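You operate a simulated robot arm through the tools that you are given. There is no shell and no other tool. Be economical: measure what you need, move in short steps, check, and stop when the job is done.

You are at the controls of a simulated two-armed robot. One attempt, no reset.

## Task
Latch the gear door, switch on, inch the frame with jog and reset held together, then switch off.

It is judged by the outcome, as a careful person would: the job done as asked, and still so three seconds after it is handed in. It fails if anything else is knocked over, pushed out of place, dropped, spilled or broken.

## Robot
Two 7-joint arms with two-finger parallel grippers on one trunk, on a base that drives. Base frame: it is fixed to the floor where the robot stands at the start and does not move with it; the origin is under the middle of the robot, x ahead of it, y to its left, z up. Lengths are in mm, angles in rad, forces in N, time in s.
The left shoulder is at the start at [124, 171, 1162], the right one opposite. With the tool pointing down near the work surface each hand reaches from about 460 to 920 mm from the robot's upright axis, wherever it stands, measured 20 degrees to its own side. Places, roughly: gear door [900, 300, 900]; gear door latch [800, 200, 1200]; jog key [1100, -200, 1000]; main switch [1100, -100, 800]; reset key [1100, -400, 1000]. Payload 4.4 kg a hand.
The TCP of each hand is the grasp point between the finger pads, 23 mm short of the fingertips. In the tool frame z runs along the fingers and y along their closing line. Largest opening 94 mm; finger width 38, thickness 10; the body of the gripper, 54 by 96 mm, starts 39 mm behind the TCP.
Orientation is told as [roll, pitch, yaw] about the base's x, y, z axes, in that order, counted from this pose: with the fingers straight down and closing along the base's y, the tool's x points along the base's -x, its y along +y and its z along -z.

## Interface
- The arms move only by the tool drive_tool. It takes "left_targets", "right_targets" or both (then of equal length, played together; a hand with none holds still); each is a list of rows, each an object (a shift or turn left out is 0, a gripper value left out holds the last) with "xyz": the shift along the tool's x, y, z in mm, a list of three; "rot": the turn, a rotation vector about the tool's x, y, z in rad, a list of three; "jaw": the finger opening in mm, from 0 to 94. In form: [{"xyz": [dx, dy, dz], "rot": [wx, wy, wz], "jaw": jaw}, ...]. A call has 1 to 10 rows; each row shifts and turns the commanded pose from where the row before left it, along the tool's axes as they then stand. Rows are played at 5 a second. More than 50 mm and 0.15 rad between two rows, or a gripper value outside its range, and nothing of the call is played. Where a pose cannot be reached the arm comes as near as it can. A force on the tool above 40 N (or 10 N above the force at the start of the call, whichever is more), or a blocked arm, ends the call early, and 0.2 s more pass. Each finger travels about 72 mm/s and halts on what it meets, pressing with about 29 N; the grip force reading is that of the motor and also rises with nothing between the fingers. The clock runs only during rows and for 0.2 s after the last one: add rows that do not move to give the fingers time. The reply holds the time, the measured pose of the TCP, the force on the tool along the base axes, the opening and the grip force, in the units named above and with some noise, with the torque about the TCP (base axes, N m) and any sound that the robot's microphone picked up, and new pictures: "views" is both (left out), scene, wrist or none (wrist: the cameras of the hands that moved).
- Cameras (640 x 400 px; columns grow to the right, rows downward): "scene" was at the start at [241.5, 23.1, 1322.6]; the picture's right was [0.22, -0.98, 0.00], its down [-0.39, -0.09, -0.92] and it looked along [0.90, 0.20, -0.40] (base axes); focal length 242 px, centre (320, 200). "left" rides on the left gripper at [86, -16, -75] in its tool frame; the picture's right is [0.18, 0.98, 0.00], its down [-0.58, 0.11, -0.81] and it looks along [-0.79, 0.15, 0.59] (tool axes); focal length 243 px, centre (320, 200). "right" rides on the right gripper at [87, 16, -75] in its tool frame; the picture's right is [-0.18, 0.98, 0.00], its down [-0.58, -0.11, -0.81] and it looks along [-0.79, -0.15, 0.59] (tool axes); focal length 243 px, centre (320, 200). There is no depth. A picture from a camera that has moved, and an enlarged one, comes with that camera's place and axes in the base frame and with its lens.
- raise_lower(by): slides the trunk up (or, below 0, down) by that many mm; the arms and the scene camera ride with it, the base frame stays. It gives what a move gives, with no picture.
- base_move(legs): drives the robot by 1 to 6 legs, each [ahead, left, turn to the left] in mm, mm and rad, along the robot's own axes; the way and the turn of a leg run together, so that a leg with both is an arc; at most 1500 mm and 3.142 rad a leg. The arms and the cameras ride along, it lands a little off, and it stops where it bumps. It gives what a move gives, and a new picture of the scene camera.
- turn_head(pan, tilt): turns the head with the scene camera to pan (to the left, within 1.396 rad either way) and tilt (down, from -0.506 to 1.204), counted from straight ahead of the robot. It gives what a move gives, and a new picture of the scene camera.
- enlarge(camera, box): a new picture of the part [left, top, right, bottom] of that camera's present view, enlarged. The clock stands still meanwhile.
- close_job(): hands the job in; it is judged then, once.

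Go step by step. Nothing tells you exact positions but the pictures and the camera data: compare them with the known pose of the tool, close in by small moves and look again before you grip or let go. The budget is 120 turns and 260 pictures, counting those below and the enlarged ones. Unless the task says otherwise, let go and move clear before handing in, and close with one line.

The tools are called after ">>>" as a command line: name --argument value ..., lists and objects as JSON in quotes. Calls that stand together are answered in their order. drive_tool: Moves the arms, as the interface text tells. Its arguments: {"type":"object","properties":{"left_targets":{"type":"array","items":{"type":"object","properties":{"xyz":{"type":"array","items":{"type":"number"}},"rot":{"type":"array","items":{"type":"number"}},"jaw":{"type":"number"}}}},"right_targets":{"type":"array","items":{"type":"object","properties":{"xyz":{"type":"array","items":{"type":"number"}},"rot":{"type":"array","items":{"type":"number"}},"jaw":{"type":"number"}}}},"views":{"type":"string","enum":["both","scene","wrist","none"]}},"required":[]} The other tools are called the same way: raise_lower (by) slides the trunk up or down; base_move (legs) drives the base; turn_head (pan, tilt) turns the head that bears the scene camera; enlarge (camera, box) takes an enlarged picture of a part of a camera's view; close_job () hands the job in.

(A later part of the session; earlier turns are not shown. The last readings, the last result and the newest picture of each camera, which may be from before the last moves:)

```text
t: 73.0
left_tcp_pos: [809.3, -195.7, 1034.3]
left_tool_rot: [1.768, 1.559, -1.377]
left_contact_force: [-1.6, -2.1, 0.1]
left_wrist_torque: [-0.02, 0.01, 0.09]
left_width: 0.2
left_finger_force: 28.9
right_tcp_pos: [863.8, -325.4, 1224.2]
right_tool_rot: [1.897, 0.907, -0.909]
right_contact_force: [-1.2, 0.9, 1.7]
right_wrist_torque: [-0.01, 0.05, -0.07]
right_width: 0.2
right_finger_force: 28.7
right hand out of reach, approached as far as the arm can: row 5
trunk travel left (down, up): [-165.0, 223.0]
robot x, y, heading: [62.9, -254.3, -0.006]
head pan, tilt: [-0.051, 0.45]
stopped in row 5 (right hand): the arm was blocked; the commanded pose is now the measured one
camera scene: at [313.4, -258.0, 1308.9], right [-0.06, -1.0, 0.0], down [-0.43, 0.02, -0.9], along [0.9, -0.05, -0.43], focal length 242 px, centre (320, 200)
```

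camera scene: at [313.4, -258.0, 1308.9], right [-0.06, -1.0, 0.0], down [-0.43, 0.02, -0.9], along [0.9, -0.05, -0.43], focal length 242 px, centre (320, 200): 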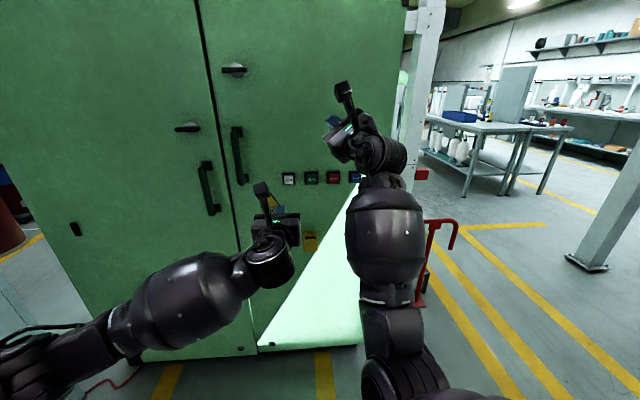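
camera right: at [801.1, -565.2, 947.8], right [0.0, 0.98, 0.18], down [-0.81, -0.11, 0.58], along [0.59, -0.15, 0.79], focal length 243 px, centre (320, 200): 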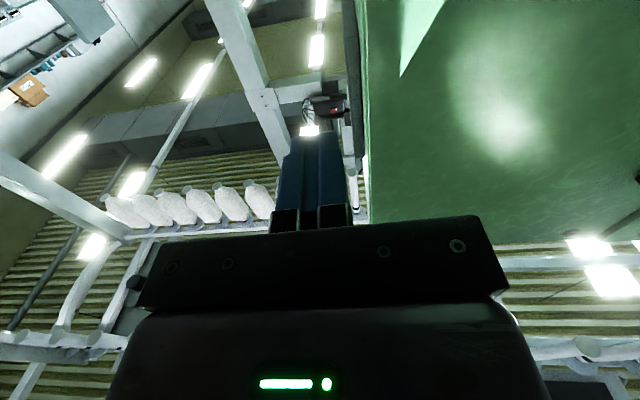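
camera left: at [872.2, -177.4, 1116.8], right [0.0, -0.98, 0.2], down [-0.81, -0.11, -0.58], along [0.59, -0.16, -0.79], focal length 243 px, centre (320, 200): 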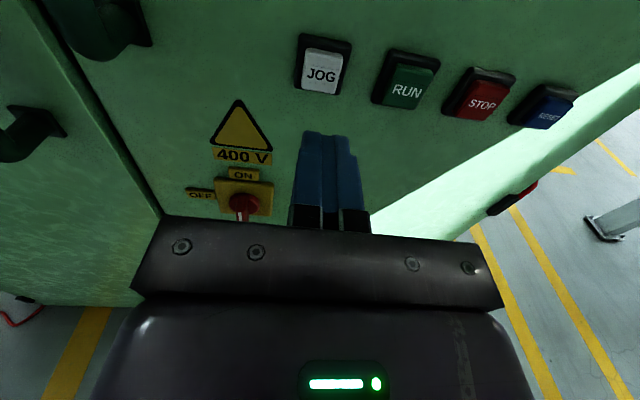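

The right arm flipped to a freer posture. I'll straighten its tool so it points forward again.

>>> drive_tool --right_targets '[{"rot": [-0.071, -0.13, 0]}, {"rot": [-0.071, -0.13, 0]}, {"rot": [-0.071, -0.13, 0]}, {}, {}]' --views "scene"

```text
t: 74.2
left_tcp_pos: [813.4, -200.8, 1030.2]
left_tool_rot: [1.403, 1.559, -1.747]
left_contact_force: [-0.3, 0.0, 0.8]
left_wrist_torque: [0.01, 0.0, -0.01]
left_width: 0.0
left_finger_force: 28.5
right_tcp_pos: [866.8, -327.4, 1220.0]
right_tool_rot: [1.892, 0.909, -0.913]
right_contact_force: [0.3, 0.7, -0.4]
right_wrist_torque: [-0.01, -0.03, -0.02]
right_width: 0.0
right_finger_force: 29.3
right hand out of reach, approached as far as the arm can: row 1, 2, 3
trunk travel left (down, up): [-165.0, 223.0]
robot x, y, heading: [63.8, -259.2, -0.007]
head pan, tilt: [-0.051, 0.45]
camera scene: at [317.7, -260.3, 1307.3], right [-0.06, -1.0, 0.0], down [-0.43, 0.03, -0.9], along [0.9, -0.05, -0.44], focal length 242 px, centre (320, 200)
```

scene: 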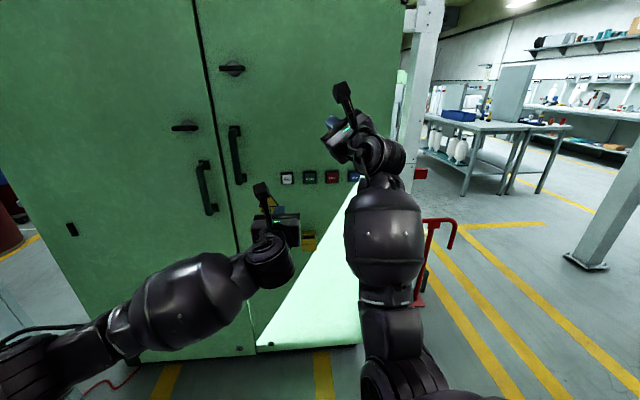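

>>> drive_tool --right_targets '[{"rot": [0, 0, -0.14]}, {"rot": [0, 0, -0.14]}, {"rot": [0, 0, -0.14]}, {"rot": [0, 0, -0.14]}, {"rot": [0, 0, -0.14]}, {"rot": [0, 0, -0.14]}, {}]' --views "none"

>>> drive_tool --right_targets '[{"xyz": [0, 0, 40]}, {"xyz": [0, 0, 40]}, {}]' --views "scene"

```text
t: 75.8
left_tcp_pos: [812.0, -200.5, 1029.9]
left_tool_rot: [1.4, 1.558, -1.749]
left_contact_force: [-0.3, -0.4, -0.3]
left_wrist_torque: [-0.03, -0.01, 0.0]
left_width: 0.0
left_finger_force: 29.5
right_tcp_pos: [867.3, -325.8, 1219.0]
right_tool_rot: [1.766, 0.093, -1.151]
right_contact_force: [0.5, 0.1, -1.0]
right_wrist_torque: [-0.02, -0.01, -0.02]
right_width: 0.0
right_finger_force: 28.6
trunk travel left (down, up): [-165.0, 223.0]
robot x, y, heading: [61.4, -255.1, -0.01]
head pan, tilt: [-0.051, 0.45]
```

```text
t: 76.6
left_tcp_pos: [814.2, -201.3, 1029.9]
left_tool_rot: [1.41, 1.559, -1.739]
left_contact_force: [0.1, 1.1, 0.6]
left_wrist_torque: [-0.01, -0.03, -0.02]
left_width: 0.2
left_finger_force: 28.6
right_tcp_pos: [941.0, -295.6, 1235.7]
right_tool_rot: [1.766, 0.098, -1.149]
right_contact_force: [-0.5, 0.5, 0.0]
right_wrist_torque: [0.01, -0.02, 0.0]
right_width: 0.0
right_finger_force: 28.8
trunk travel left (down, up): [-165.0, 223.0]
robot x, y, heading: [65.2, -252.5, -0.011]
head pan, tilt: [-0.051, 0.45]
camera scene: at [317.6, -260.2, 1307.3], right [-0.06, -1.0, 0.0], down [-0.43, 0.03, -0.9], along [0.9, -0.05, -0.44], focal length 242 px, centre (320, 200)
```

scene: 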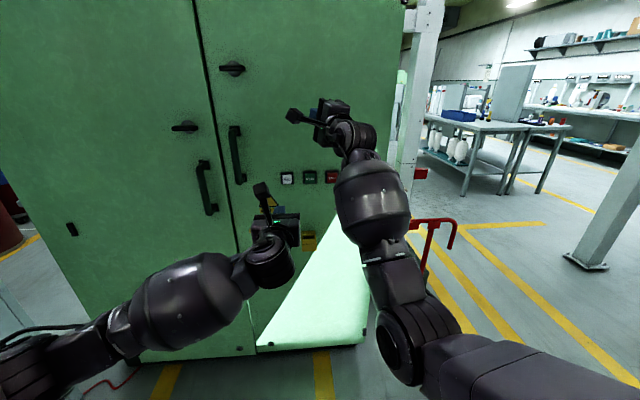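

It moves freely again. Now I'll straighten it to point forward.

>>> drive_tool --right_targets '[{"rot": [0.0474, -0.14, 0]}, {"rot": [0.0474, -0.14, 0]}, {"rot": [0.0474, -0.14, 0]}, {}]' --views "scene"

```text
t: 77.6
left_tcp_pos: [814.3, -201.2, 1029.1]
left_tool_rot: [1.396, 1.558, -1.754]
left_contact_force: [0.1, -0.7, -0.6]
left_wrist_torque: [-0.02, -0.04, -0.04]
left_width: 0.0
left_finger_force: 29.1
right_tcp_pos: [939.9, -296.5, 1234.8]
right_tool_rot: [1.769, 0.096, -1.15]
right_contact_force: [-0.8, -0.1, -0.2]
right_wrist_torque: [0.04, 0.01, 0.01]
right_width: 0.1
right_finger_force: 29.3
right hand out of reach, approached as far as the arm can: row 1, 2, 3
trunk travel left (down, up): [-165.0, 223.0]
robot x, y, heading: [61.7, -255.6, -0.007]
head pan, tilt: [-0.051, 0.45]
camera scene: at [317.7, -260.3, 1307.3], right [-0.06, -1.0, 0.0], down [-0.43, 0.03, -0.9], along [0.9, -0.05, -0.44], focal length 242 px, centre (320, 200)
```

scene: 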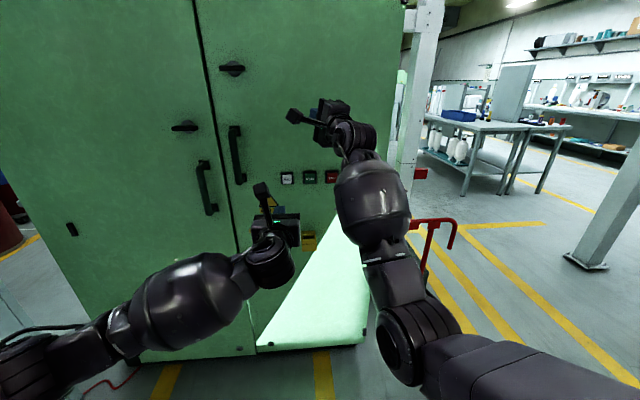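

Its wrist is at a limit, but the slight tilt doesn't matter for pressing. I'll translate the right hand in front of RESET as it is.

>>> drive_tool --right_targets '[{"xyz": [-24, -31.6, -7.3]}, {"xyz": [-24, -31.6, -7.3]}, {"xyz": [-24, -31.6, -7.3]}, {"xyz": [-24, -31.6, -7.3]}, {"xyz": [-24, -31.6, -7.3]}, {"xyz": [-24, -31.6, -7.3]}, {}]' --views "both"

```text
t: 79.2
left_tcp_pos: [812.8, -200.1, 1030.2]
left_tool_rot: [1.445, 1.559, -1.706]
left_contact_force: [0.0, 0.5, 0.4]
left_wrist_torque: [0.01, -0.01, -0.03]
left_width: 0.0
left_finger_force: 29.4
right_tcp_pos: [982.5, -411.9, 1028.7]
right_tool_rot: [1.769, 0.097, -1.148]
right_contact_force: [-0.2, -0.1, 0.0]
right_wrist_torque: [0.03, -0.02, 0.02]
right_width: 0.0
right_finger_force: 29.0
trunk travel left (down, up): [-165.0, 223.0]
robot x, y, heading: [63.2, -258.0, -0.007]
head pan, tilt: [-0.051, 0.45]
camera scene: at [317.4, -260.1, 1307.4], right [-0.06, -1.0, 0.0], down [-0.43, 0.03, -0.9], along [0.9, -0.05, -0.44], focal length 242 px, centre (320, 200)
camera right: at [877.3, -365.8, 1038.5], right [-0.06, -0.33, 0.94], down [-0.48, -0.82, -0.32], along [0.88, -0.47, -0.11], focal length 243 px, centre (320, 200)
```

scene: 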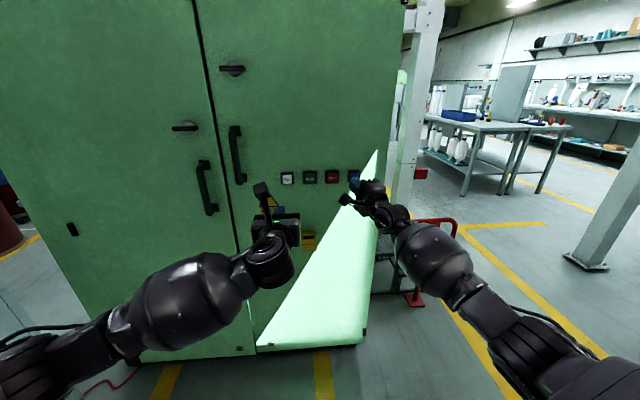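
right: 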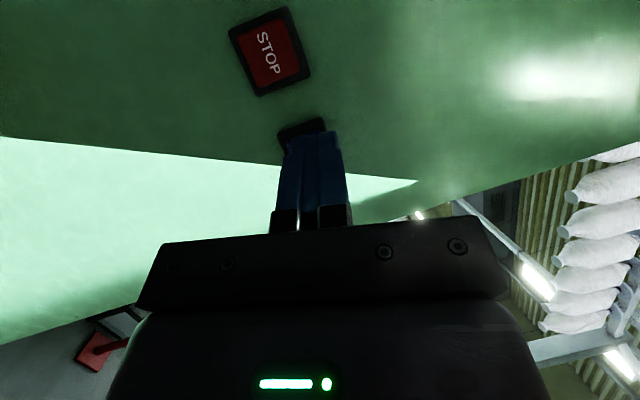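

It reached fully. With more room here I'll try straightening the hand again, and bring the left hand forward to JOG.

>>> drive_tool --left_targets '[{"xyz": [0, 0, 45]}, {"xyz": [0, 0, 45]}, {"xyz": [0, 0, 45]}, {"xyz": [0, -2, 25]}, {}]' --right_targets '[{"rot": [0.0474, -0.14, 0]}, {"rot": [0.0474, -0.14, 0]}, {"rot": [0.0474, -0.14, 0]}, {}, {}]' --views "both"

>>> enlarge --camera "scene" --box '[230, 130, 430, 250]'

```text
t: 80.0
left_tcp_pos: [930.0, -201.9, 1054.6]
left_tool_rot: [2.471, 1.515, -0.677]
left_contact_force: [-57.7, 4.6, 19.6]
left_wrist_torque: [-0.18, -1.77, 0.22]
left_width: 0.0
left_finger_force: 29.3
right_tcp_pos: [960.5, -253.8, 1146.5]
right_tool_rot: [1.76, -0.416, -1.284]
right_contact_force: [56.8, -6.8, -18.2]
right_wrist_torque: [-1.4, -4.04, -2.87]
right_width: 0.1
right_finger_force: 28.9
trunk travel left (down, up): [-165.0, 223.0]
robot x, y, heading: [64.5, -254.2, -0.006]
head pan, tilt: [-0.051, 0.45]
stopped in row 3 (left hand): the force on the tool passed its limit at 288 N (the readings are from after the stop); the commanded pose is now the measured one
camera scene: at [313.9, -260.9, 1308.7], right [-0.06, -1.0, 0.0], down [-0.43, 0.03, -0.9], along [0.9, -0.05, -0.43], focal length 242 px, centre (320, 200)
camera right: at [864.8, -199.8, 1113.1], right [-0.24, 0.16, 0.96], down [-0.56, -0.83, 0.0], along [0.79, -0.53, 0.29], focal length 243 px, centre (320, 200)
camera left: at [851.5, -182.0, 1137.9], right [-0.01, -0.98, 0.22], down [-0.78, -0.12, -0.61], along [0.62, -0.18, -0.76], focal length 243 px, centre (320, 200)
```

scene: 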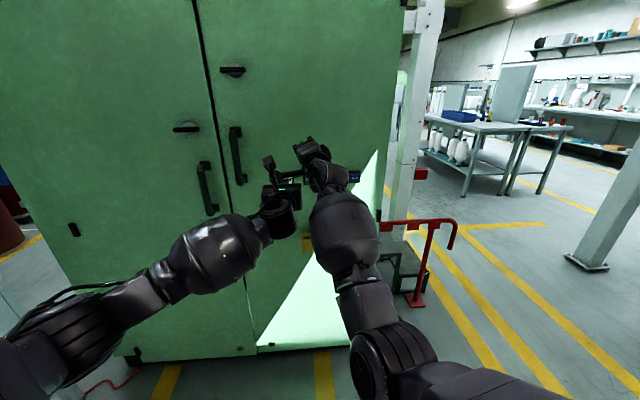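
right: 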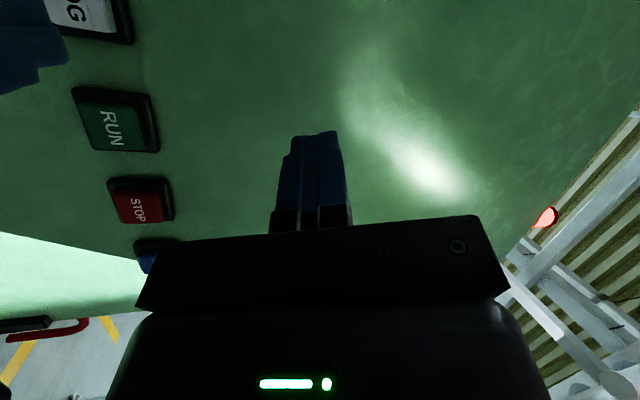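
left: 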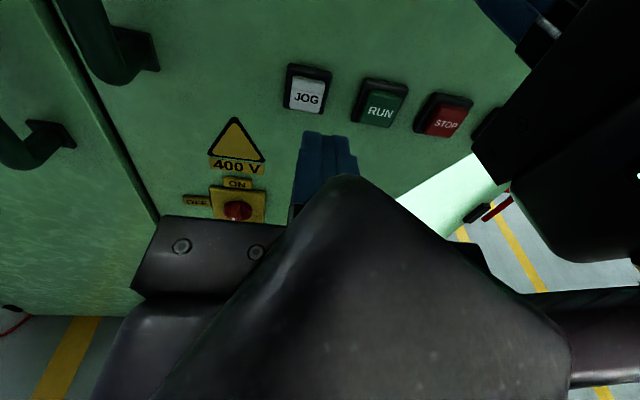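

```text
3.20 times, centred on (330, 190) of scene
camera zoom: at [313.9, -260.9, 1308.7], right [-0.06, -1.0, 0.0], down [-0.43, 0.03, -0.9], along [0.9, -0.05, -0.43], focal length 776 px, centre (288, 232)
```

zoom: 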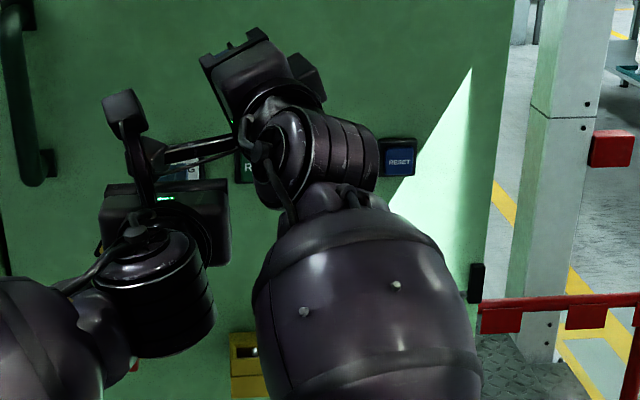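

The right arm flipped posture while straightening and touched the left hand's camera bracket. I'll separate them gently by sliding the left hand left, without moving the right.

>>> drive_tool --left_targets '[{"xyz": [0, -20, 0]}, {"xyz": [0, -30, 0]}, {"xyz": [0, -40, 0]}, {}]' --views "scene"

```text
t: 81.0
left_tcp_pos: [936.0, -108.6, 1042.3]
left_tool_rot: [2.282, 1.526, -0.86]
left_contact_force: [-0.2, -0.8, 0.1]
left_wrist_torque: [0.0, 0.04, 0.0]
left_width: 0.0
left_finger_force: 29.6
right_tcp_pos: [960.9, -247.3, 1148.6]
right_tool_rot: [1.764, -0.408, -1.272]
right_contact_force: [-0.4, -0.4, -0.1]
right_wrist_torque: [0.01, 0.01, 0.0]
right_width: 0.0
right_finger_force: 29.0
trunk travel left (down, up): [-165.0, 223.0]
robot x, y, heading: [65.7, -257.7, -0.011]
head pan, tilt: [-0.051, 0.45]
camera scene: at [318.1, -261.1, 1307.2], right [-0.06, -1.0, 0.0], down [-0.43, 0.03, -0.9], along [0.9, -0.05, -0.44], focal length 242 px, centre (320, 200)
```

scene: 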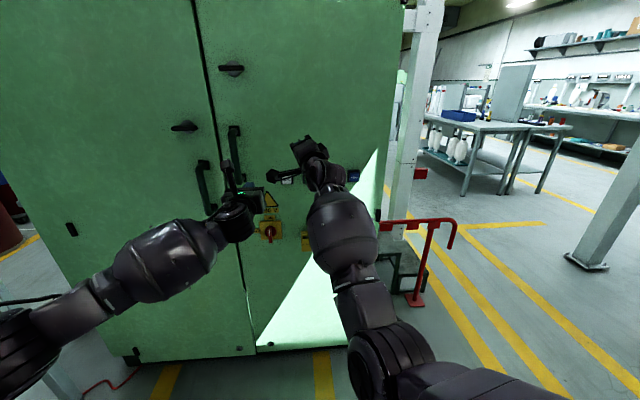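

Separated cleanly. Now I'll only translate the right hand back in front of RESET.

>>> drive_tool --right_targets '[{"xyz": [-17, -28.3, -9.4]}, {"xyz": [-17, -28.3, -9.4]}, {"xyz": [-17, -28.3, -9.4]}, {"xyz": [-17, -28.3, -9.4]}, {"xyz": [-17, -28.3, -9.4]}, {"xyz": [-17, -28.3, -9.4]}, {}]' --views "both"

>>> enlarge --camera "scene" --box '[260, 150, 420, 250]'

```text
t: 82.6
left_tcp_pos: [935.3, -108.1, 1043.1]
left_tool_rot: [2.303, 1.524, -0.835]
left_contact_force: [0.3, -0.3, 0.1]
left_wrist_torque: [0.02, 0.01, 0.01]
left_width: 0.1
left_finger_force: 29.2
right_tcp_pos: [987.8, -412.5, 1025.5]
right_tool_rot: [1.764, -0.406, -1.273]
right_contact_force: [-0.1, 0.0, 0.9]
right_wrist_torque: [-0.02, -0.01, 0.01]
right_width: 0.2
right_finger_force: 29.1
trunk travel left (down, up): [-165.0, 223.0]
robot x, y, heading: [64.8, -258.5, -0.01]
head pan, tilt: [-0.051, 0.45]
camera scene: at [317.7, -260.4, 1307.4], right [-0.06, -1.0, 0.0], down [-0.43, 0.03, -0.9], along [0.9, -0.05, -0.44], focal length 242 px, centre (320, 200)
camera right: at [890.7, -359.6, 992.2], right [-0.24, 0.15, 0.96], down [-0.55, -0.84, -0.01], along [0.8, -0.53, 0.28], focal length 243 px, centre (320, 200)
```

scene: 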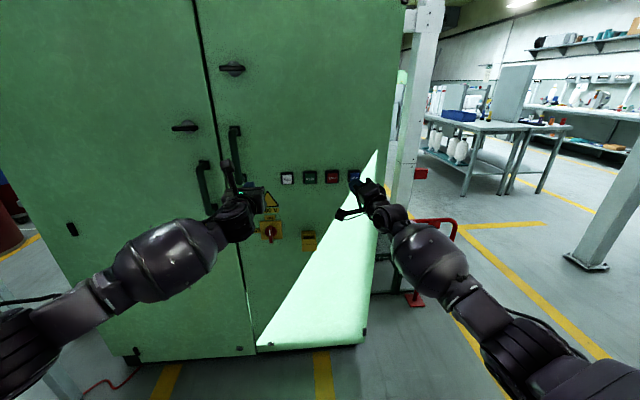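
right: 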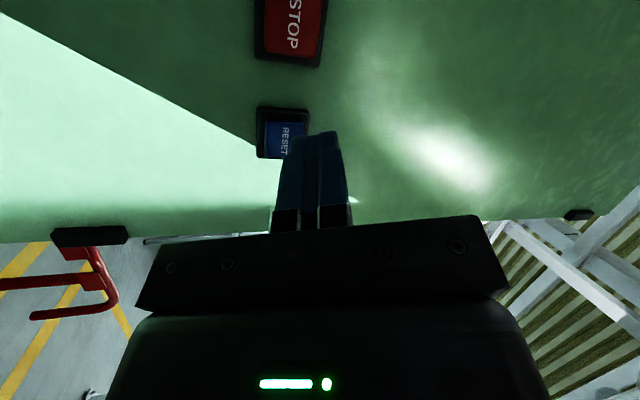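

```text
4.00 times, centred on (340, 200) of scene
camera zoom: at [317.7, -260.4, 1307.4], right [-0.06, -1.0, 0.0], down [-0.43, 0.03, -0.9], along [0.9, -0.05, -0.44], focal length 970 px, centre (240, 200)
```

zoom: 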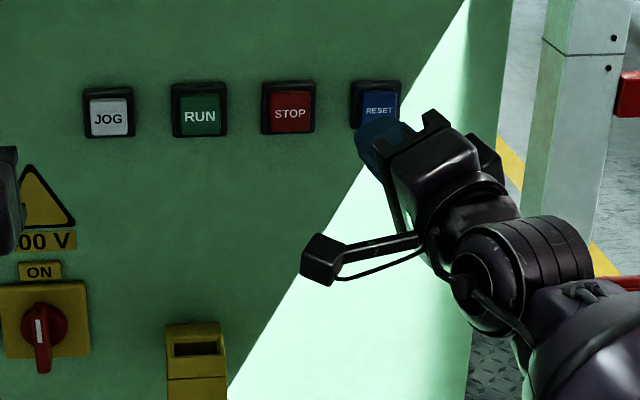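

RESET reads (1060,-416,1022) and JOG (1060,-195,1022). I'll centre both fists in front of their keys.

>>> drive_tool --left_targets '[{"xyz": [-6, 45, 0]}, {"xyz": [-6, 43, 0]}, {"xyz": [-7, 0, 45]}, {}]' --right_targets '[{"xyz": [-9.8, -11.9, 4.3]}, {}, {}, {}]' --views "both"

>>> enlarge --camera "scene" --box '[260, 150, 420, 250]'

```text
t: 83.6
left_tcp_pos: [982.7, -196.5, 1029.6]
left_tool_rot: [2.317, 1.525, -0.823]
left_contact_force: [0.1, 0.3, -0.3]
left_wrist_torque: [-0.01, 0.01, 0.0]
left_width: 0.0
left_finger_force: 28.4
right_tcp_pos: [998.3, -421.8, 1018.1]
right_tool_rot: [1.766, -0.41, -1.273]
right_contact_force: [-0.5, 1.5, 0.1]
right_wrist_torque: [-0.02, 0.03, -0.03]
right_width: 0.2
right_finger_force: 29.6
trunk travel left (down, up): [-165.0, 223.0]
robot x, y, heading: [65.3, -255.6, -0.01]
head pan, tilt: [-0.051, 0.45]
camera scene: at [317.5, -260.5, 1307.4], right [-0.06, -1.0, 0.0], down [-0.43, 0.03, -0.9], along [0.9, -0.05, -0.43], focal length 242 px, centre (320, 200)
camera right: at [901.1, -370.2, 986.2], right [-0.24, 0.15, 0.96], down [-0.55, -0.84, -0.01], along [0.8, -0.53, 0.29], focal length 243 px, centre (320, 200)
camera left: at [904.5, -177.8, 1115.2], right [-0.01, -0.98, 0.22], down [-0.79, -0.13, -0.6], along [0.62, -0.17, -0.77], focal length 243 px, centre (320, 200)
```

scene: 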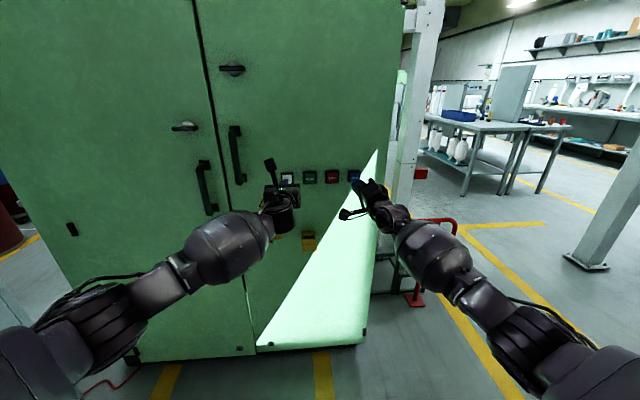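
right: 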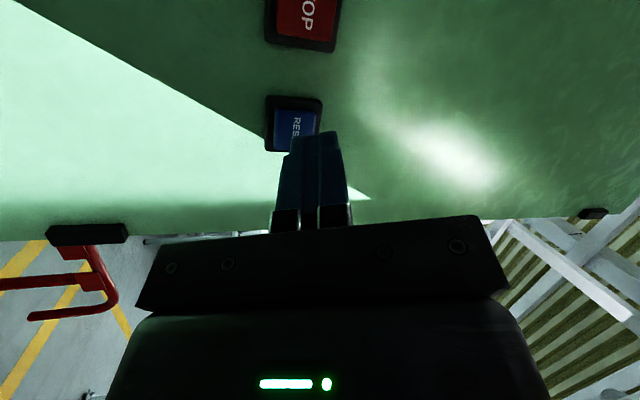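
left: 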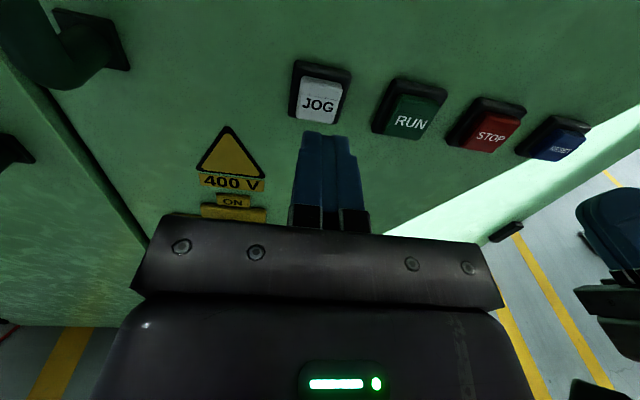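

```text
4.00 times, centred on (340, 200) of scene
camera zoom: at [317.5, -260.5, 1307.4], right [-0.06, -1.0, 0.0], down [-0.43, 0.03, -0.9], along [0.9, -0.05, -0.43], focal length 970 px, centre (240, 200)
```

zoom: 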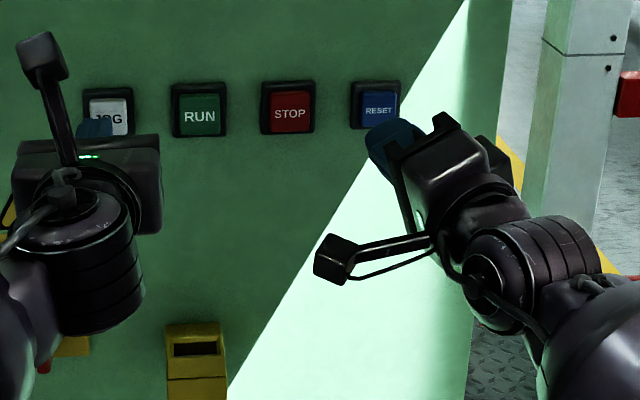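

Both tips are centred on their keys. I'll close in to just short of contact.

>>> drive_tool --left_targets '[{"xyz": [-2, 0, 20]}, {"xyz": [-2, 0, 14]}, {}]' --right_targets '[{"xyz": [-2.6, -2.9, 9.2]}, {"xyz": [-2.6, -2.9, 9.2]}, {}]' --views "both"

>>> enlarge --camera "scene" --box '[270, 150, 390, 225]'

```text
t: 84.4
left_tcp_pos: [1015.0, -198.8, 1028.0]
left_tool_rot: [2.302, 1.525, -0.838]
left_contact_force: [-0.4, -0.6, 0.7]
left_wrist_torque: [0.0, 0.0, 0.0]
left_width: 0.0
left_finger_force: 29.9
right_tcp_pos: [1016.7, -422.3, 1019.1]
right_tool_rot: [1.765, -0.407, -1.272]
right_contact_force: [0.1, 0.4, 0.3]
right_wrist_torque: [0.02, 0.0, -0.04]
right_width: 0.1
right_finger_force: 29.1
trunk travel left (down, up): [-165.0, 223.0]
robot x, y, heading: [64.0, -254.6, -0.011]
head pan, tilt: [-0.051, 0.45]
camera scene: at [317.9, -260.6, 1307.2], right [-0.06, -1.0, 0.0], down [-0.43, 0.03, -0.9], along [0.9, -0.05, -0.44], focal length 242 px, centre (320, 200)
camera right: at [920.5, -369.6, 985.3], right [-0.24, 0.15, 0.96], down [-0.55, -0.84, -0.01], along [0.8, -0.53, 0.28], focal length 243 px, centre (320, 200)
camera left: at [938.3, -178.6, 1111.4], right [-0.01, -0.98, 0.22], down [-0.79, -0.13, -0.6], along [0.62, -0.17, -0.77], focal length 243 px, centre (320, 200)
```

scene: 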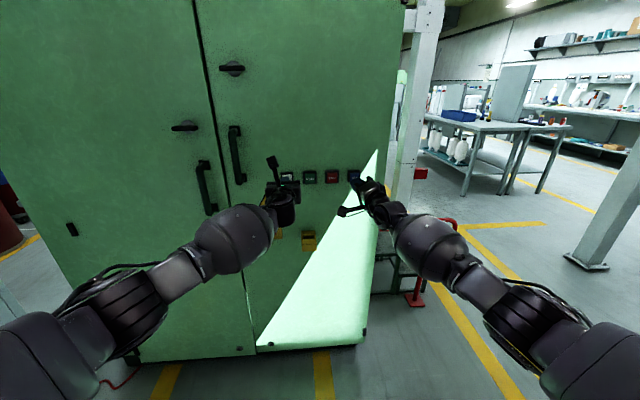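
right: 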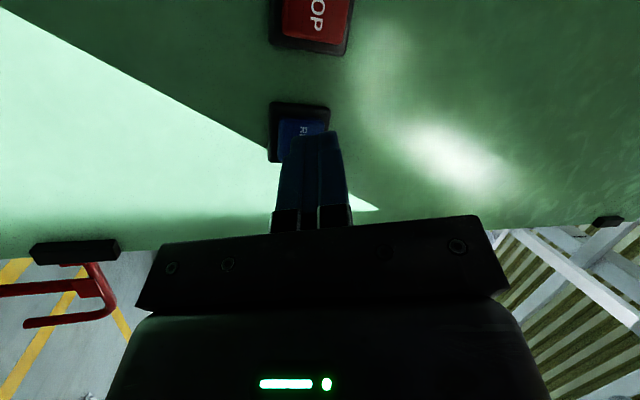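
left: 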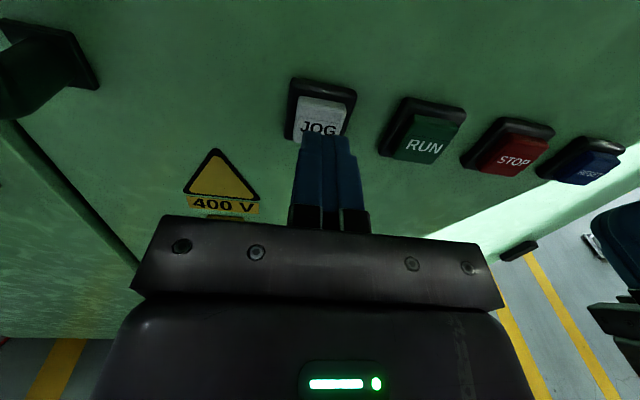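

```text
5.33 times, centred on (330, 188) of scene
camera zoom: at [317.9, -260.6, 1307.2], right [-0.06, -1.0, 0.0], down [-0.43, 0.03, -0.9], along [0.9, -0.05, -0.44], focal length 1294 px, centre (267, 267)
```

zoom: 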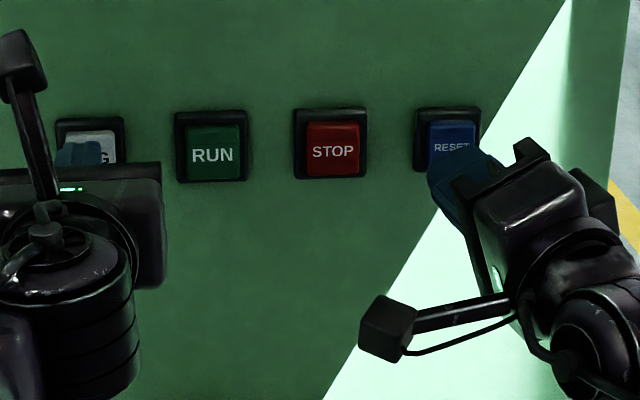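

Both tips sit in front of their keys. Raising them a few mm, then pressing both in small equal steps.

>>> drive_tool --left_targets '[{"xyz": [3, 0, 4]}, {"xyz": [0, 0, 4]}, {"xyz": [0, 0, 4]}, {"xyz": [0, 0, 3]}, {}]' --right_targets '[{"xyz": [-3.0, 3.3, 4.5]}, {"xyz": [-1.04, -1.17, 3.68]}, {"xyz": [-1.04, -1.17, 3.68]}, {"xyz": [-0.78, -0.88, 2.76]}, {}]' --views "none"

```text
t: 85.6
left_tcp_pos: [1030.1, -197.7, 1027.8]
left_tool_rot: [2.299, 1.525, -0.841]
left_contact_force: [-0.4, 0.5, -0.5]
left_wrist_torque: [-0.04, 0.04, 0.02]
left_width: 0.0
left_finger_force: 28.8
right_tcp_pos: [1032.6, -421.4, 1023.0]
right_tool_rot: [1.765, -0.409, -1.274]
right_contact_force: [0.0, 0.1, 0.3]
right_wrist_torque: [0.02, -0.01, -0.04]
right_width: 0.0
right_finger_force: 29.0
trunk travel left (down, up): [-165.0, 223.0]
robot x, y, heading: [65.3, -254.9, -0.006]
head pan, tilt: [-0.051, 0.45]
```

>>> drive_tool --left_targets '[{"xyz": [0, 0, 2]}, {"xyz": [0, 0, 2]}, {"xyz": [0, 0, 2]}, {"xyz": [0, 0, 2]}, {}]' --right_targets '[{"xyz": [-0.52, -0.59, 1.84]}, {"xyz": [-0.52, -0.59, 1.84]}, {"xyz": [-0.52, -0.59, 1.84]}, {"xyz": [-0.52, -0.59, 1.84]}, {}]' --views "scene"

>>> enlarge --camera "scene" --box '[270, 150, 390, 225]'

```text
t: 86.8
left_tcp_pos: [1037.5, -197.0, 1029.6]
left_tool_rot: [2.302, 1.524, -0.839]
left_contact_force: [0.6, -0.1, -0.4]
left_wrist_torque: [-0.01, -0.02, -0.01]
left_width: 0.1
left_finger_force: 29.0
right_tcp_pos: [1040.3, -420.2, 1024.8]
right_tool_rot: [1.764, -0.408, -1.273]
right_contact_force: [-0.1, 0.2, 0.4]
right_wrist_torque: [0.01, 0.0, 0.01]
right_width: 0.1
right_finger_force: 28.6
trunk travel left (down, up): [-165.0, 223.0]
robot x, y, heading: [64.5, -255.9, -0.007]
head pan, tilt: [-0.051, 0.45]
camera scene: at [317.9, -260.7, 1307.2], right [-0.06, -1.0, 0.0], down [-0.43, 0.03, -0.9], along [0.9, -0.05, -0.44], focal length 242 px, centre (320, 200)
```

scene: 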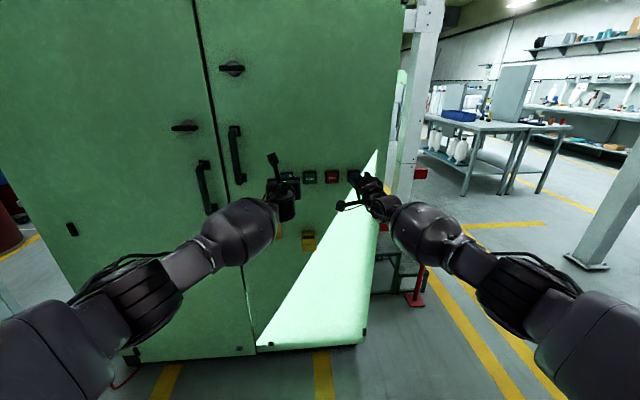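

```text
5.33 times, centred on (330, 188) of scene
camera zoom: at [317.9, -260.7, 1307.2], right [-0.06, -1.0, 0.0], down [-0.43, 0.03, -0.9], along [0.9, -0.05, -0.44], focal length 1294 px, centre (267, 267)
```

zoom: 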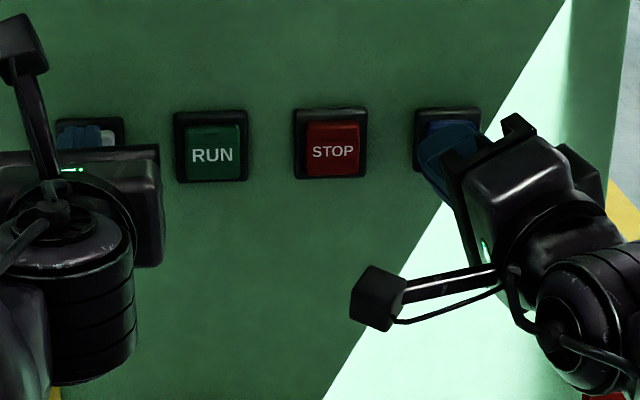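

No contact yet. I'll shift the left tip 6 mm right and continue in 2 mm steps.

>>> drive_tool --left_targets '[{"xyz": [0, 6, 0]}, {"xyz": [0, 0, 2]}, {"xyz": [0, 0, 2]}, {"xyz": [0, 0, 2]}, {"xyz": [0, 0, 2]}, {}]' --right_targets '[{}, {"xyz": [-0.52, -0.59, 1.84]}, {"xyz": [-0.52, -0.59, 1.84]}, {"xyz": [-0.52, -0.59, 1.84]}, {"xyz": [-0.52, -0.59, 1.84]}, {}]' --views "none"

>>> enlarge --camera "left" --box '[220, 60, 420, 220]'

>>> enlarge --camera "right" --box '[220, 60, 420, 220]'

```text
t: 88.2
left_tcp_pos: [1046.0, -203.9, 1030.3]
left_tool_rot: [2.305, 1.525, -0.837]
left_contact_force: [-0.2, 0.5, 0.5]
left_wrist_torque: [-0.01, 0.05, 0.03]
left_width: 0.0
left_finger_force: 29.2
right_tcp_pos: [1048.0, -420.5, 1023.2]
right_tool_rot: [1.765, -0.407, -1.272]
right_contact_force: [-1.4, 0.4, 0.1]
right_wrist_torque: [0.0, 0.03, -0.01]
right_width: 0.0
right_finger_force: 29.2
trunk travel left (down, up): [-165.0, 223.0]
robot x, y, heading: [70.2, -256.2, -0.011]
head pan, tilt: [-0.051, 0.45]
```

```text
2.50 times, centred on (320, 140) of left
camera zoom: at [968.9, -184.0, 1114.6], right [-0.01, -0.98, 0.22], down [-0.79, -0.13, -0.6], along [0.62, -0.17, -0.77], focal length 606 px, centre (320, 350)
```

zoom: 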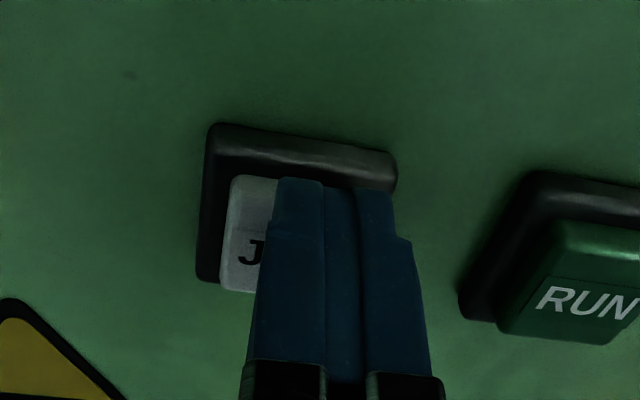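

```text
2.50 times, centred on (320, 140) of right
camera zoom: at [951.7, -367.9, 990.6], right [-0.24, 0.15, 0.96], down [-0.55, -0.84, -0.01], along [0.8, -0.53, 0.28], focal length 606 px, centre (320, 350)
```

zoom: 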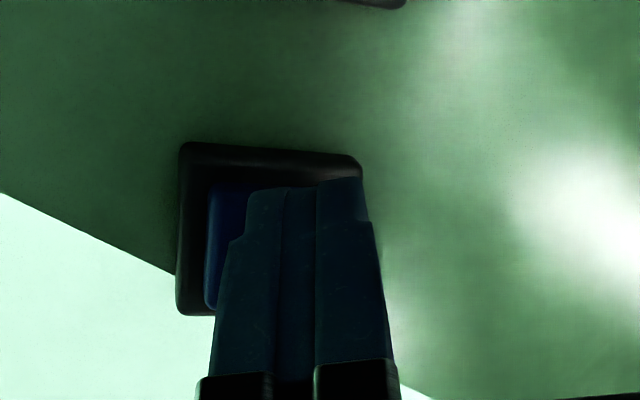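

The wrist views show the left tip 5 mm too far right and the right tip 6 mm too high. I'll correct both, then keep advancing.

>>> drive_tool --left_targets '[{"xyz": [0, -5, 0]}, {"xyz": [0, 0, 2]}, {"xyz": [0, 0, 2]}, {"xyz": [0, 0, 2]}, {}]' --right_targets '[{"xyz": [2.4, -5.4, -1]}, {"xyz": [-0.52, -0.59, 1.84]}, {"xyz": [-0.52, -0.59, 1.84]}, {"xyz": [-0.52, -0.59, 1.84]}, {}]' --views "none"

>>> enlarge --camera "left" --box '[220, 60, 420, 220]'

>>> enlarge --camera "right" --box '[220, 60, 420, 220]'

```text
t: 89.4
left_tcp_pos: [1050.3, -198.4, 1029.5]
left_tool_rot: [2.303, 1.525, -0.834]
left_contact_force: [-13.7, 3.8, -2.8]
left_wrist_torque: [0.1, 0.3, 0.09]
left_width: 0.2
left_finger_force: 29.4
right_tcp_pos: [1053.6, -421.1, 1018.0]
right_tool_rot: [1.765, -0.409, -1.272]
right_contact_force: [-11.5, -2.2, -1.1]
right_wrist_torque: [0.01, -0.03, -0.17]
right_width: 0.0
right_finger_force: 29.5
trunk travel left (down, up): [-165.0, 223.0]
robot x, y, heading: [66.2, -254.0, -0.009]
head pan, tilt: [-0.051, 0.45]
heard: click, click
```

```text
2.50 times, centred on (320, 140) of left
camera zoom: at [972.8, -179.2, 1114.5], right [0.0, -0.98, 0.22], down [-0.79, -0.13, -0.6], along [0.62, -0.17, -0.77], focal length 606 px, centre (320, 350)
```

zoom: 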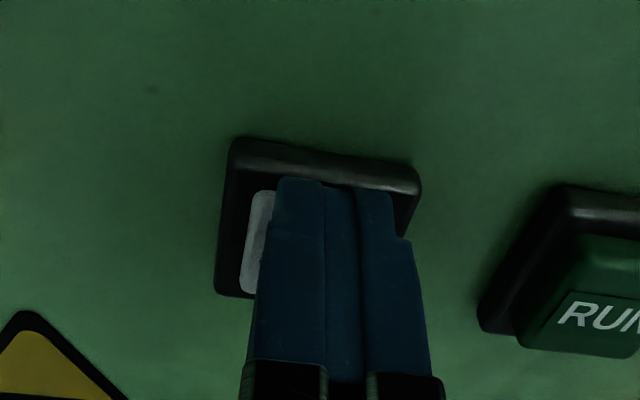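

```text
2.50 times, centred on (320, 140) of right
camera zoom: at [956.0, -367.6, 985.1], right [-0.24, 0.15, 0.96], down [-0.55, -0.84, -0.01], along [0.8, -0.53, 0.29], focal length 606 px, centre (320, 350)
```

zoom: 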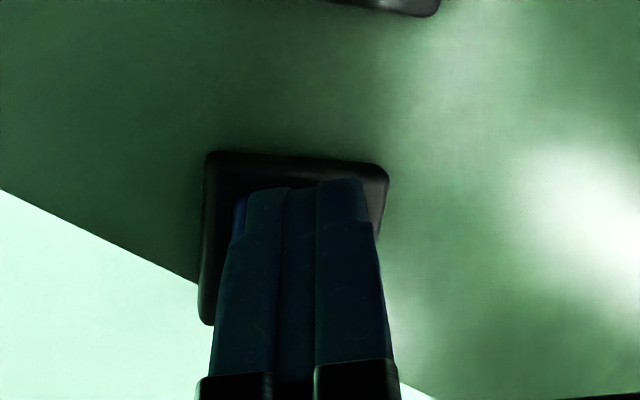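

Two clicks: both keys are down. I'll hold them and listen for the frame.

>>> drive_tool --left_targets '[{"xyz": [0, 0, 0.5]}, {}, {}, {}, {}]' --right_targets '[{"xyz": [-0.13, -0.15, 0.46]}, {}, {}, {}, {}]' --views "scene"

```text
t: 90.6
left_tcp_pos: [1050.5, -199.3, 1030.0]
left_tool_rot: [2.314, 1.523, -0.827]
left_contact_force: [-14.3, 2.9, -6.0]
left_wrist_torque: [0.1, 0.38, 0.1]
left_width: 0.0
left_finger_force: 29.4
right_tcp_pos: [1052.1, -421.3, 1018.9]
right_tool_rot: [1.767, -0.408, -1.272]
right_contact_force: [-12.8, 0.8, -0.9]
right_wrist_torque: [0.02, 0.0, -0.11]
right_width: 0.1
right_finger_force: 28.7
trunk travel left (down, up): [-165.0, 223.0]
robot x, y, heading: [64.2, -258.4, -0.008]
head pan, tilt: [-0.051, 0.45]
camera scene: at [315.8, -260.2, 1307.7], right [-0.06, -1.0, 0.0], down [-0.43, 0.03, -0.9], along [0.9, -0.05, -0.43], focal length 242 px, centre (320, 200)
```

scene: 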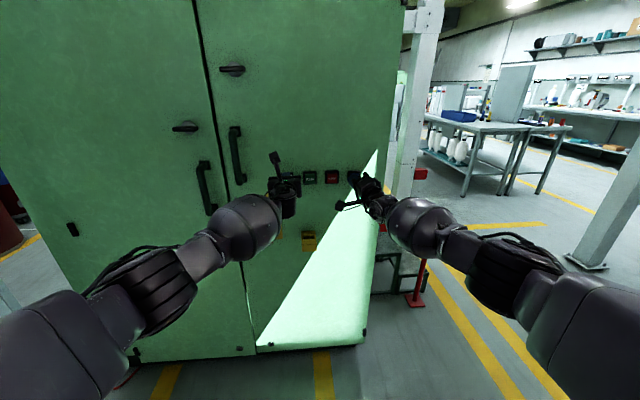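

>>> turn_head --pan -0.4 --tilt 0.0

>>> drive_tool --left_targets '[{}, {}, {}]' --right_targets '[{}, {}, {}]' --views "both"

```text
t: 91.5
left_tcp_pos: [1049.1, -199.3, 1032.9]
left_tool_rot: [2.323, 1.524, -0.82]
left_contact_force: [-13.7, 1.3, -6.4]
left_wrist_torque: [0.01, 0.38, 0.07]
left_width: 0.1
left_finger_force: 29.6
right_tcp_pos: [1053.9, -420.5, 1018.9]
right_tool_rot: [1.767, -0.408, -1.274]
right_contact_force: [-13.1, 0.2, -1.2]
right_wrist_torque: [-0.02, -0.03, -0.14]
right_width: 0.0
right_finger_force: 29.1
trunk travel left (down, up): [-165.0, 223.0]
robot x, y, heading: [64.4, -257.7, -0.01]
head pan, tilt: [-0.4, 0.0]
camera scene: at [306.5, -290.6, 1349.3], right [-0.4, -0.92, 0.0], down [0.0, 0.0, -1.0], along [0.92, -0.4, 0.0], focal length 242 px, centre (320, 200)
```

scene: 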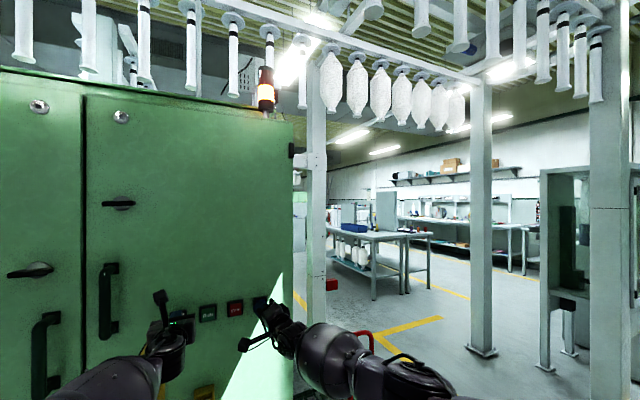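

```text
t: 92.3
left_tcp_pos: [1049.5, -200.1, 1030.7]
left_tool_rot: [2.33, 1.523, -0.809]
left_contact_force: [-13.7, 1.4, -5.3]
left_wrist_torque: [0.0, 0.36, 0.01]
left_width: 0.0
left_finger_force: 29.1
right_tcp_pos: [1054.2, -421.9, 1019.8]
right_tool_rot: [1.768, -0.408, -1.275]
right_contact_force: [-13.4, -0.2, -0.4]
right_wrist_torque: [-0.02, -0.05, -0.09]
right_width: 0.0
right_finger_force: 29.5
trunk travel left (down, up): [-165.0, 223.0]
robot x, y, heading: [63.8, -254.6, -0.008]
head pan, tilt: [-0.4, 0.0]
camera scene: at [306.4, -290.8, 1349.4], right [-0.4, -0.92, 0.0], down [0.0, 0.0, -1.0], along [0.92, -0.4, 0.0], focal length 242 px, centre (320, 200)
camera right: at [956.5, -368.2, 986.1], right [-0.24, 0.15, 0.96], down [-0.55, -0.84, -0.01], along [0.8, -0.53, 0.29], focal length 243 px, centre (320, 200)
camera left: at [972.9, -179.7, 1115.5], right [-0.01, -0.98, 0.22], down [-0.79, -0.13, -0.6], along [0.62, -0.17, -0.77], focal length 243 px, centre (320, 200)
```

scene: 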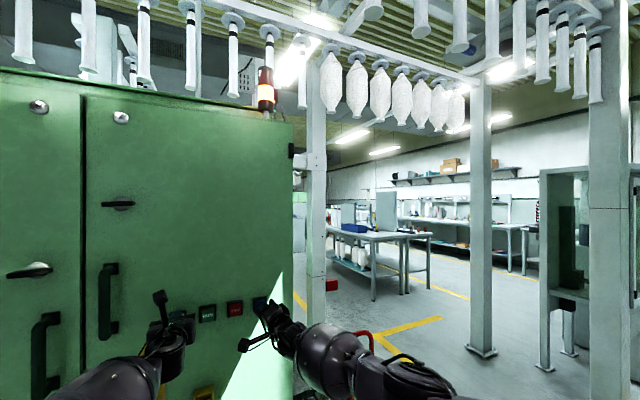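
right: 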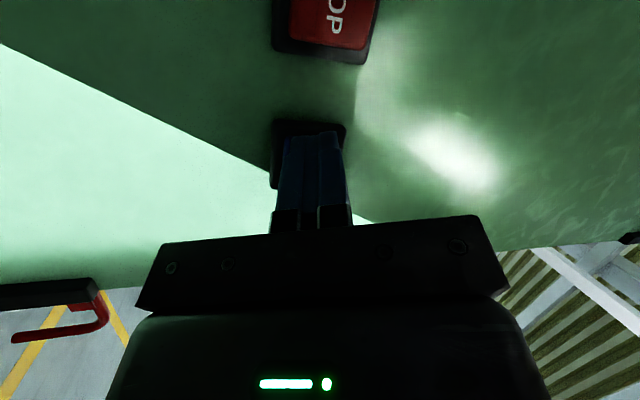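
left: 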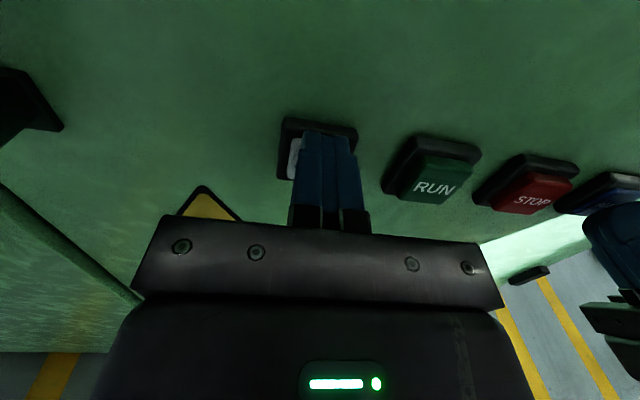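

>>> enlarge --camera "scene" --box '[220, 40, 320, 130]'

>>> enlarge --camera "scene" --box '[0, 0, 480, 130]'

>>> drive_tool --left_targets '[{}, {}]' --right_targets '[{}, {}]' --views "none"

>>> enlarge --camera "scene" --box '[0, 0, 480, 130]'

```text
4.44 times, centred on (270, 85) of scene
camera zoom: at [306.4, -290.8, 1349.4], right [-0.4, -0.92, 0.0], down [0.0, 0.0, -1.0], along [0.92, -0.4, 0.0], focal length 1078 px, centre (542, 711)
```

zoom: 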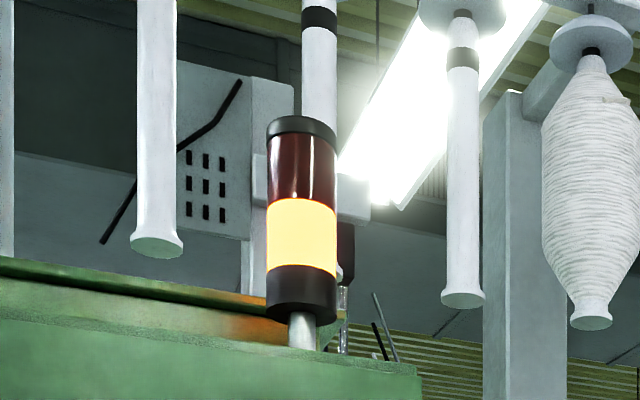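

```text
1.33 times, centred on (240, 65) of scene
camera zoom: at [306.4, -290.8, 1349.4], right [-0.4, -0.92, 0.0], down [0.0, 0.0, -1.0], along [0.92, -0.4, 0.0], focal length 323 px, centre (427, 380)
```

zoom: 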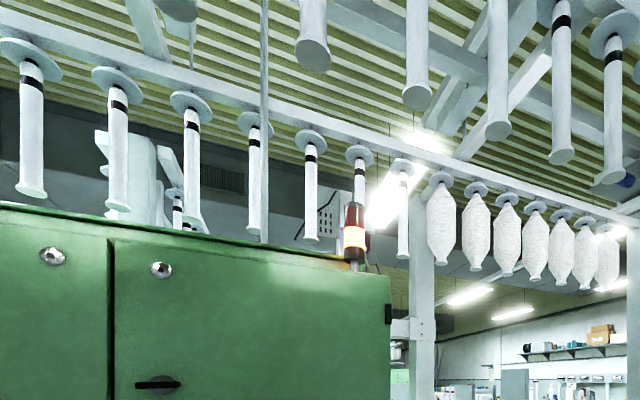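

```text
t: 92.9
left_tcp_pos: [1049.6, -199.3, 1030.8]
left_tool_rot: [2.333, 1.523, -0.809]
left_contact_force: [-13.8, 1.7, -3.3]
left_wrist_torque: [-0.01, 0.34, 0.07]
left_width: 0.1
left_finger_force: 29.0
right_tcp_pos: [1053.2, -420.9, 1017.7]
right_tool_rot: [1.767, -0.409, -1.273]
right_contact_force: [-11.6, 0.1, 0.1]
right_wrist_torque: [0.0, -0.04, -0.17]
right_width: 0.2
right_finger_force: 28.8
trunk travel left (down, up): [-165.0, 223.0]
robot x, y, heading: [66.6, -254.3, -0.009]
head pan, tilt: [-0.4, 0.0]
```

```text
1.33 times, centred on (240, 65) of scene
camera zoom: at [306.4, -290.9, 1349.4], right [-0.4, -0.92, 0.0], down [0.0, 0.0, -1.0], along [0.92, -0.4, 0.0], focal length 323 px, centre (427, 380)
```

zoom: 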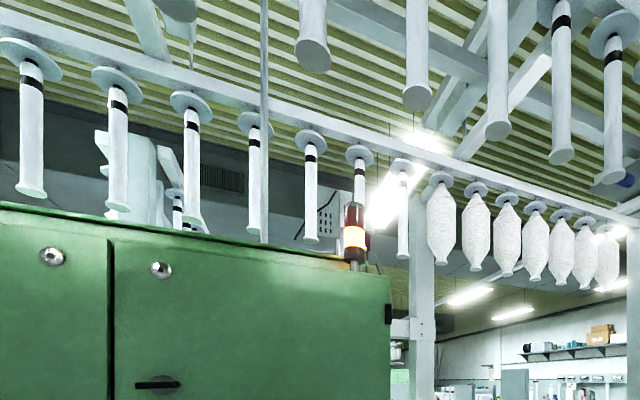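

The stack light is amber while both keys are held. I'll release both and see whether it changes.

>>> drive_tool --left_targets '[{"xyz": [0, 0, -20]}, {"xyz": [0, 0, -30]}, {}]' --right_targets '[{"xyz": [5.2, 5.9, -18.4]}, {"xyz": [7.8, 8.8, -27.6]}, {}]' --views "none"

>>> enlarge --camera "scene" --box '[220, 40, 320, 130]'

```text
t: 93.7
left_tcp_pos: [1002.1, -197.7, 1030.0]
left_tool_rot: [2.312, 1.525, -0.828]
left_contact_force: [0.8, 0.7, 0.5]
left_wrist_torque: [0.04, -0.03, 0.01]
left_width: 0.1
left_finger_force: 28.9
right_tcp_pos: [1004.8, -422.1, 1018.1]
right_tool_rot: [1.765, -0.408, -1.273]
right_contact_force: [0.2, 0.4, 0.1]
right_wrist_torque: [-0.01, 0.0, 0.01]
right_width: 0.0
right_finger_force: 29.4
trunk travel left (down, up): [-165.0, 223.0]
robot x, y, heading: [66.5, -258.1, -0.008]
head pan, tilt: [-0.4, 0.0]
```

```text
4.44 times, centred on (270, 85) of scene
camera zoom: at [308.6, -291.2, 1349.0], right [-0.4, -0.92, 0.0], down [0.0, 0.0, -1.0], along [0.92, -0.4, 0.0], focal length 1078 px, centre (542, 711)
```

zoom: 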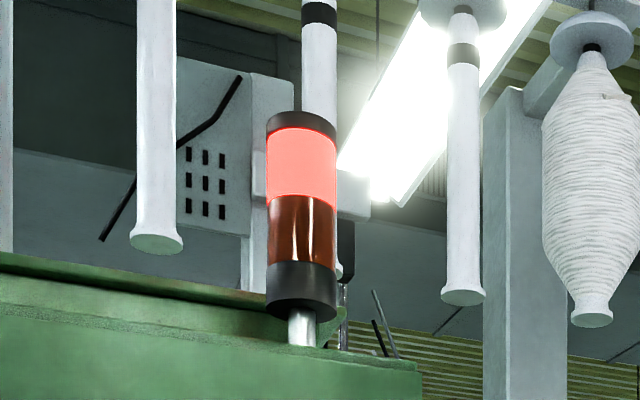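

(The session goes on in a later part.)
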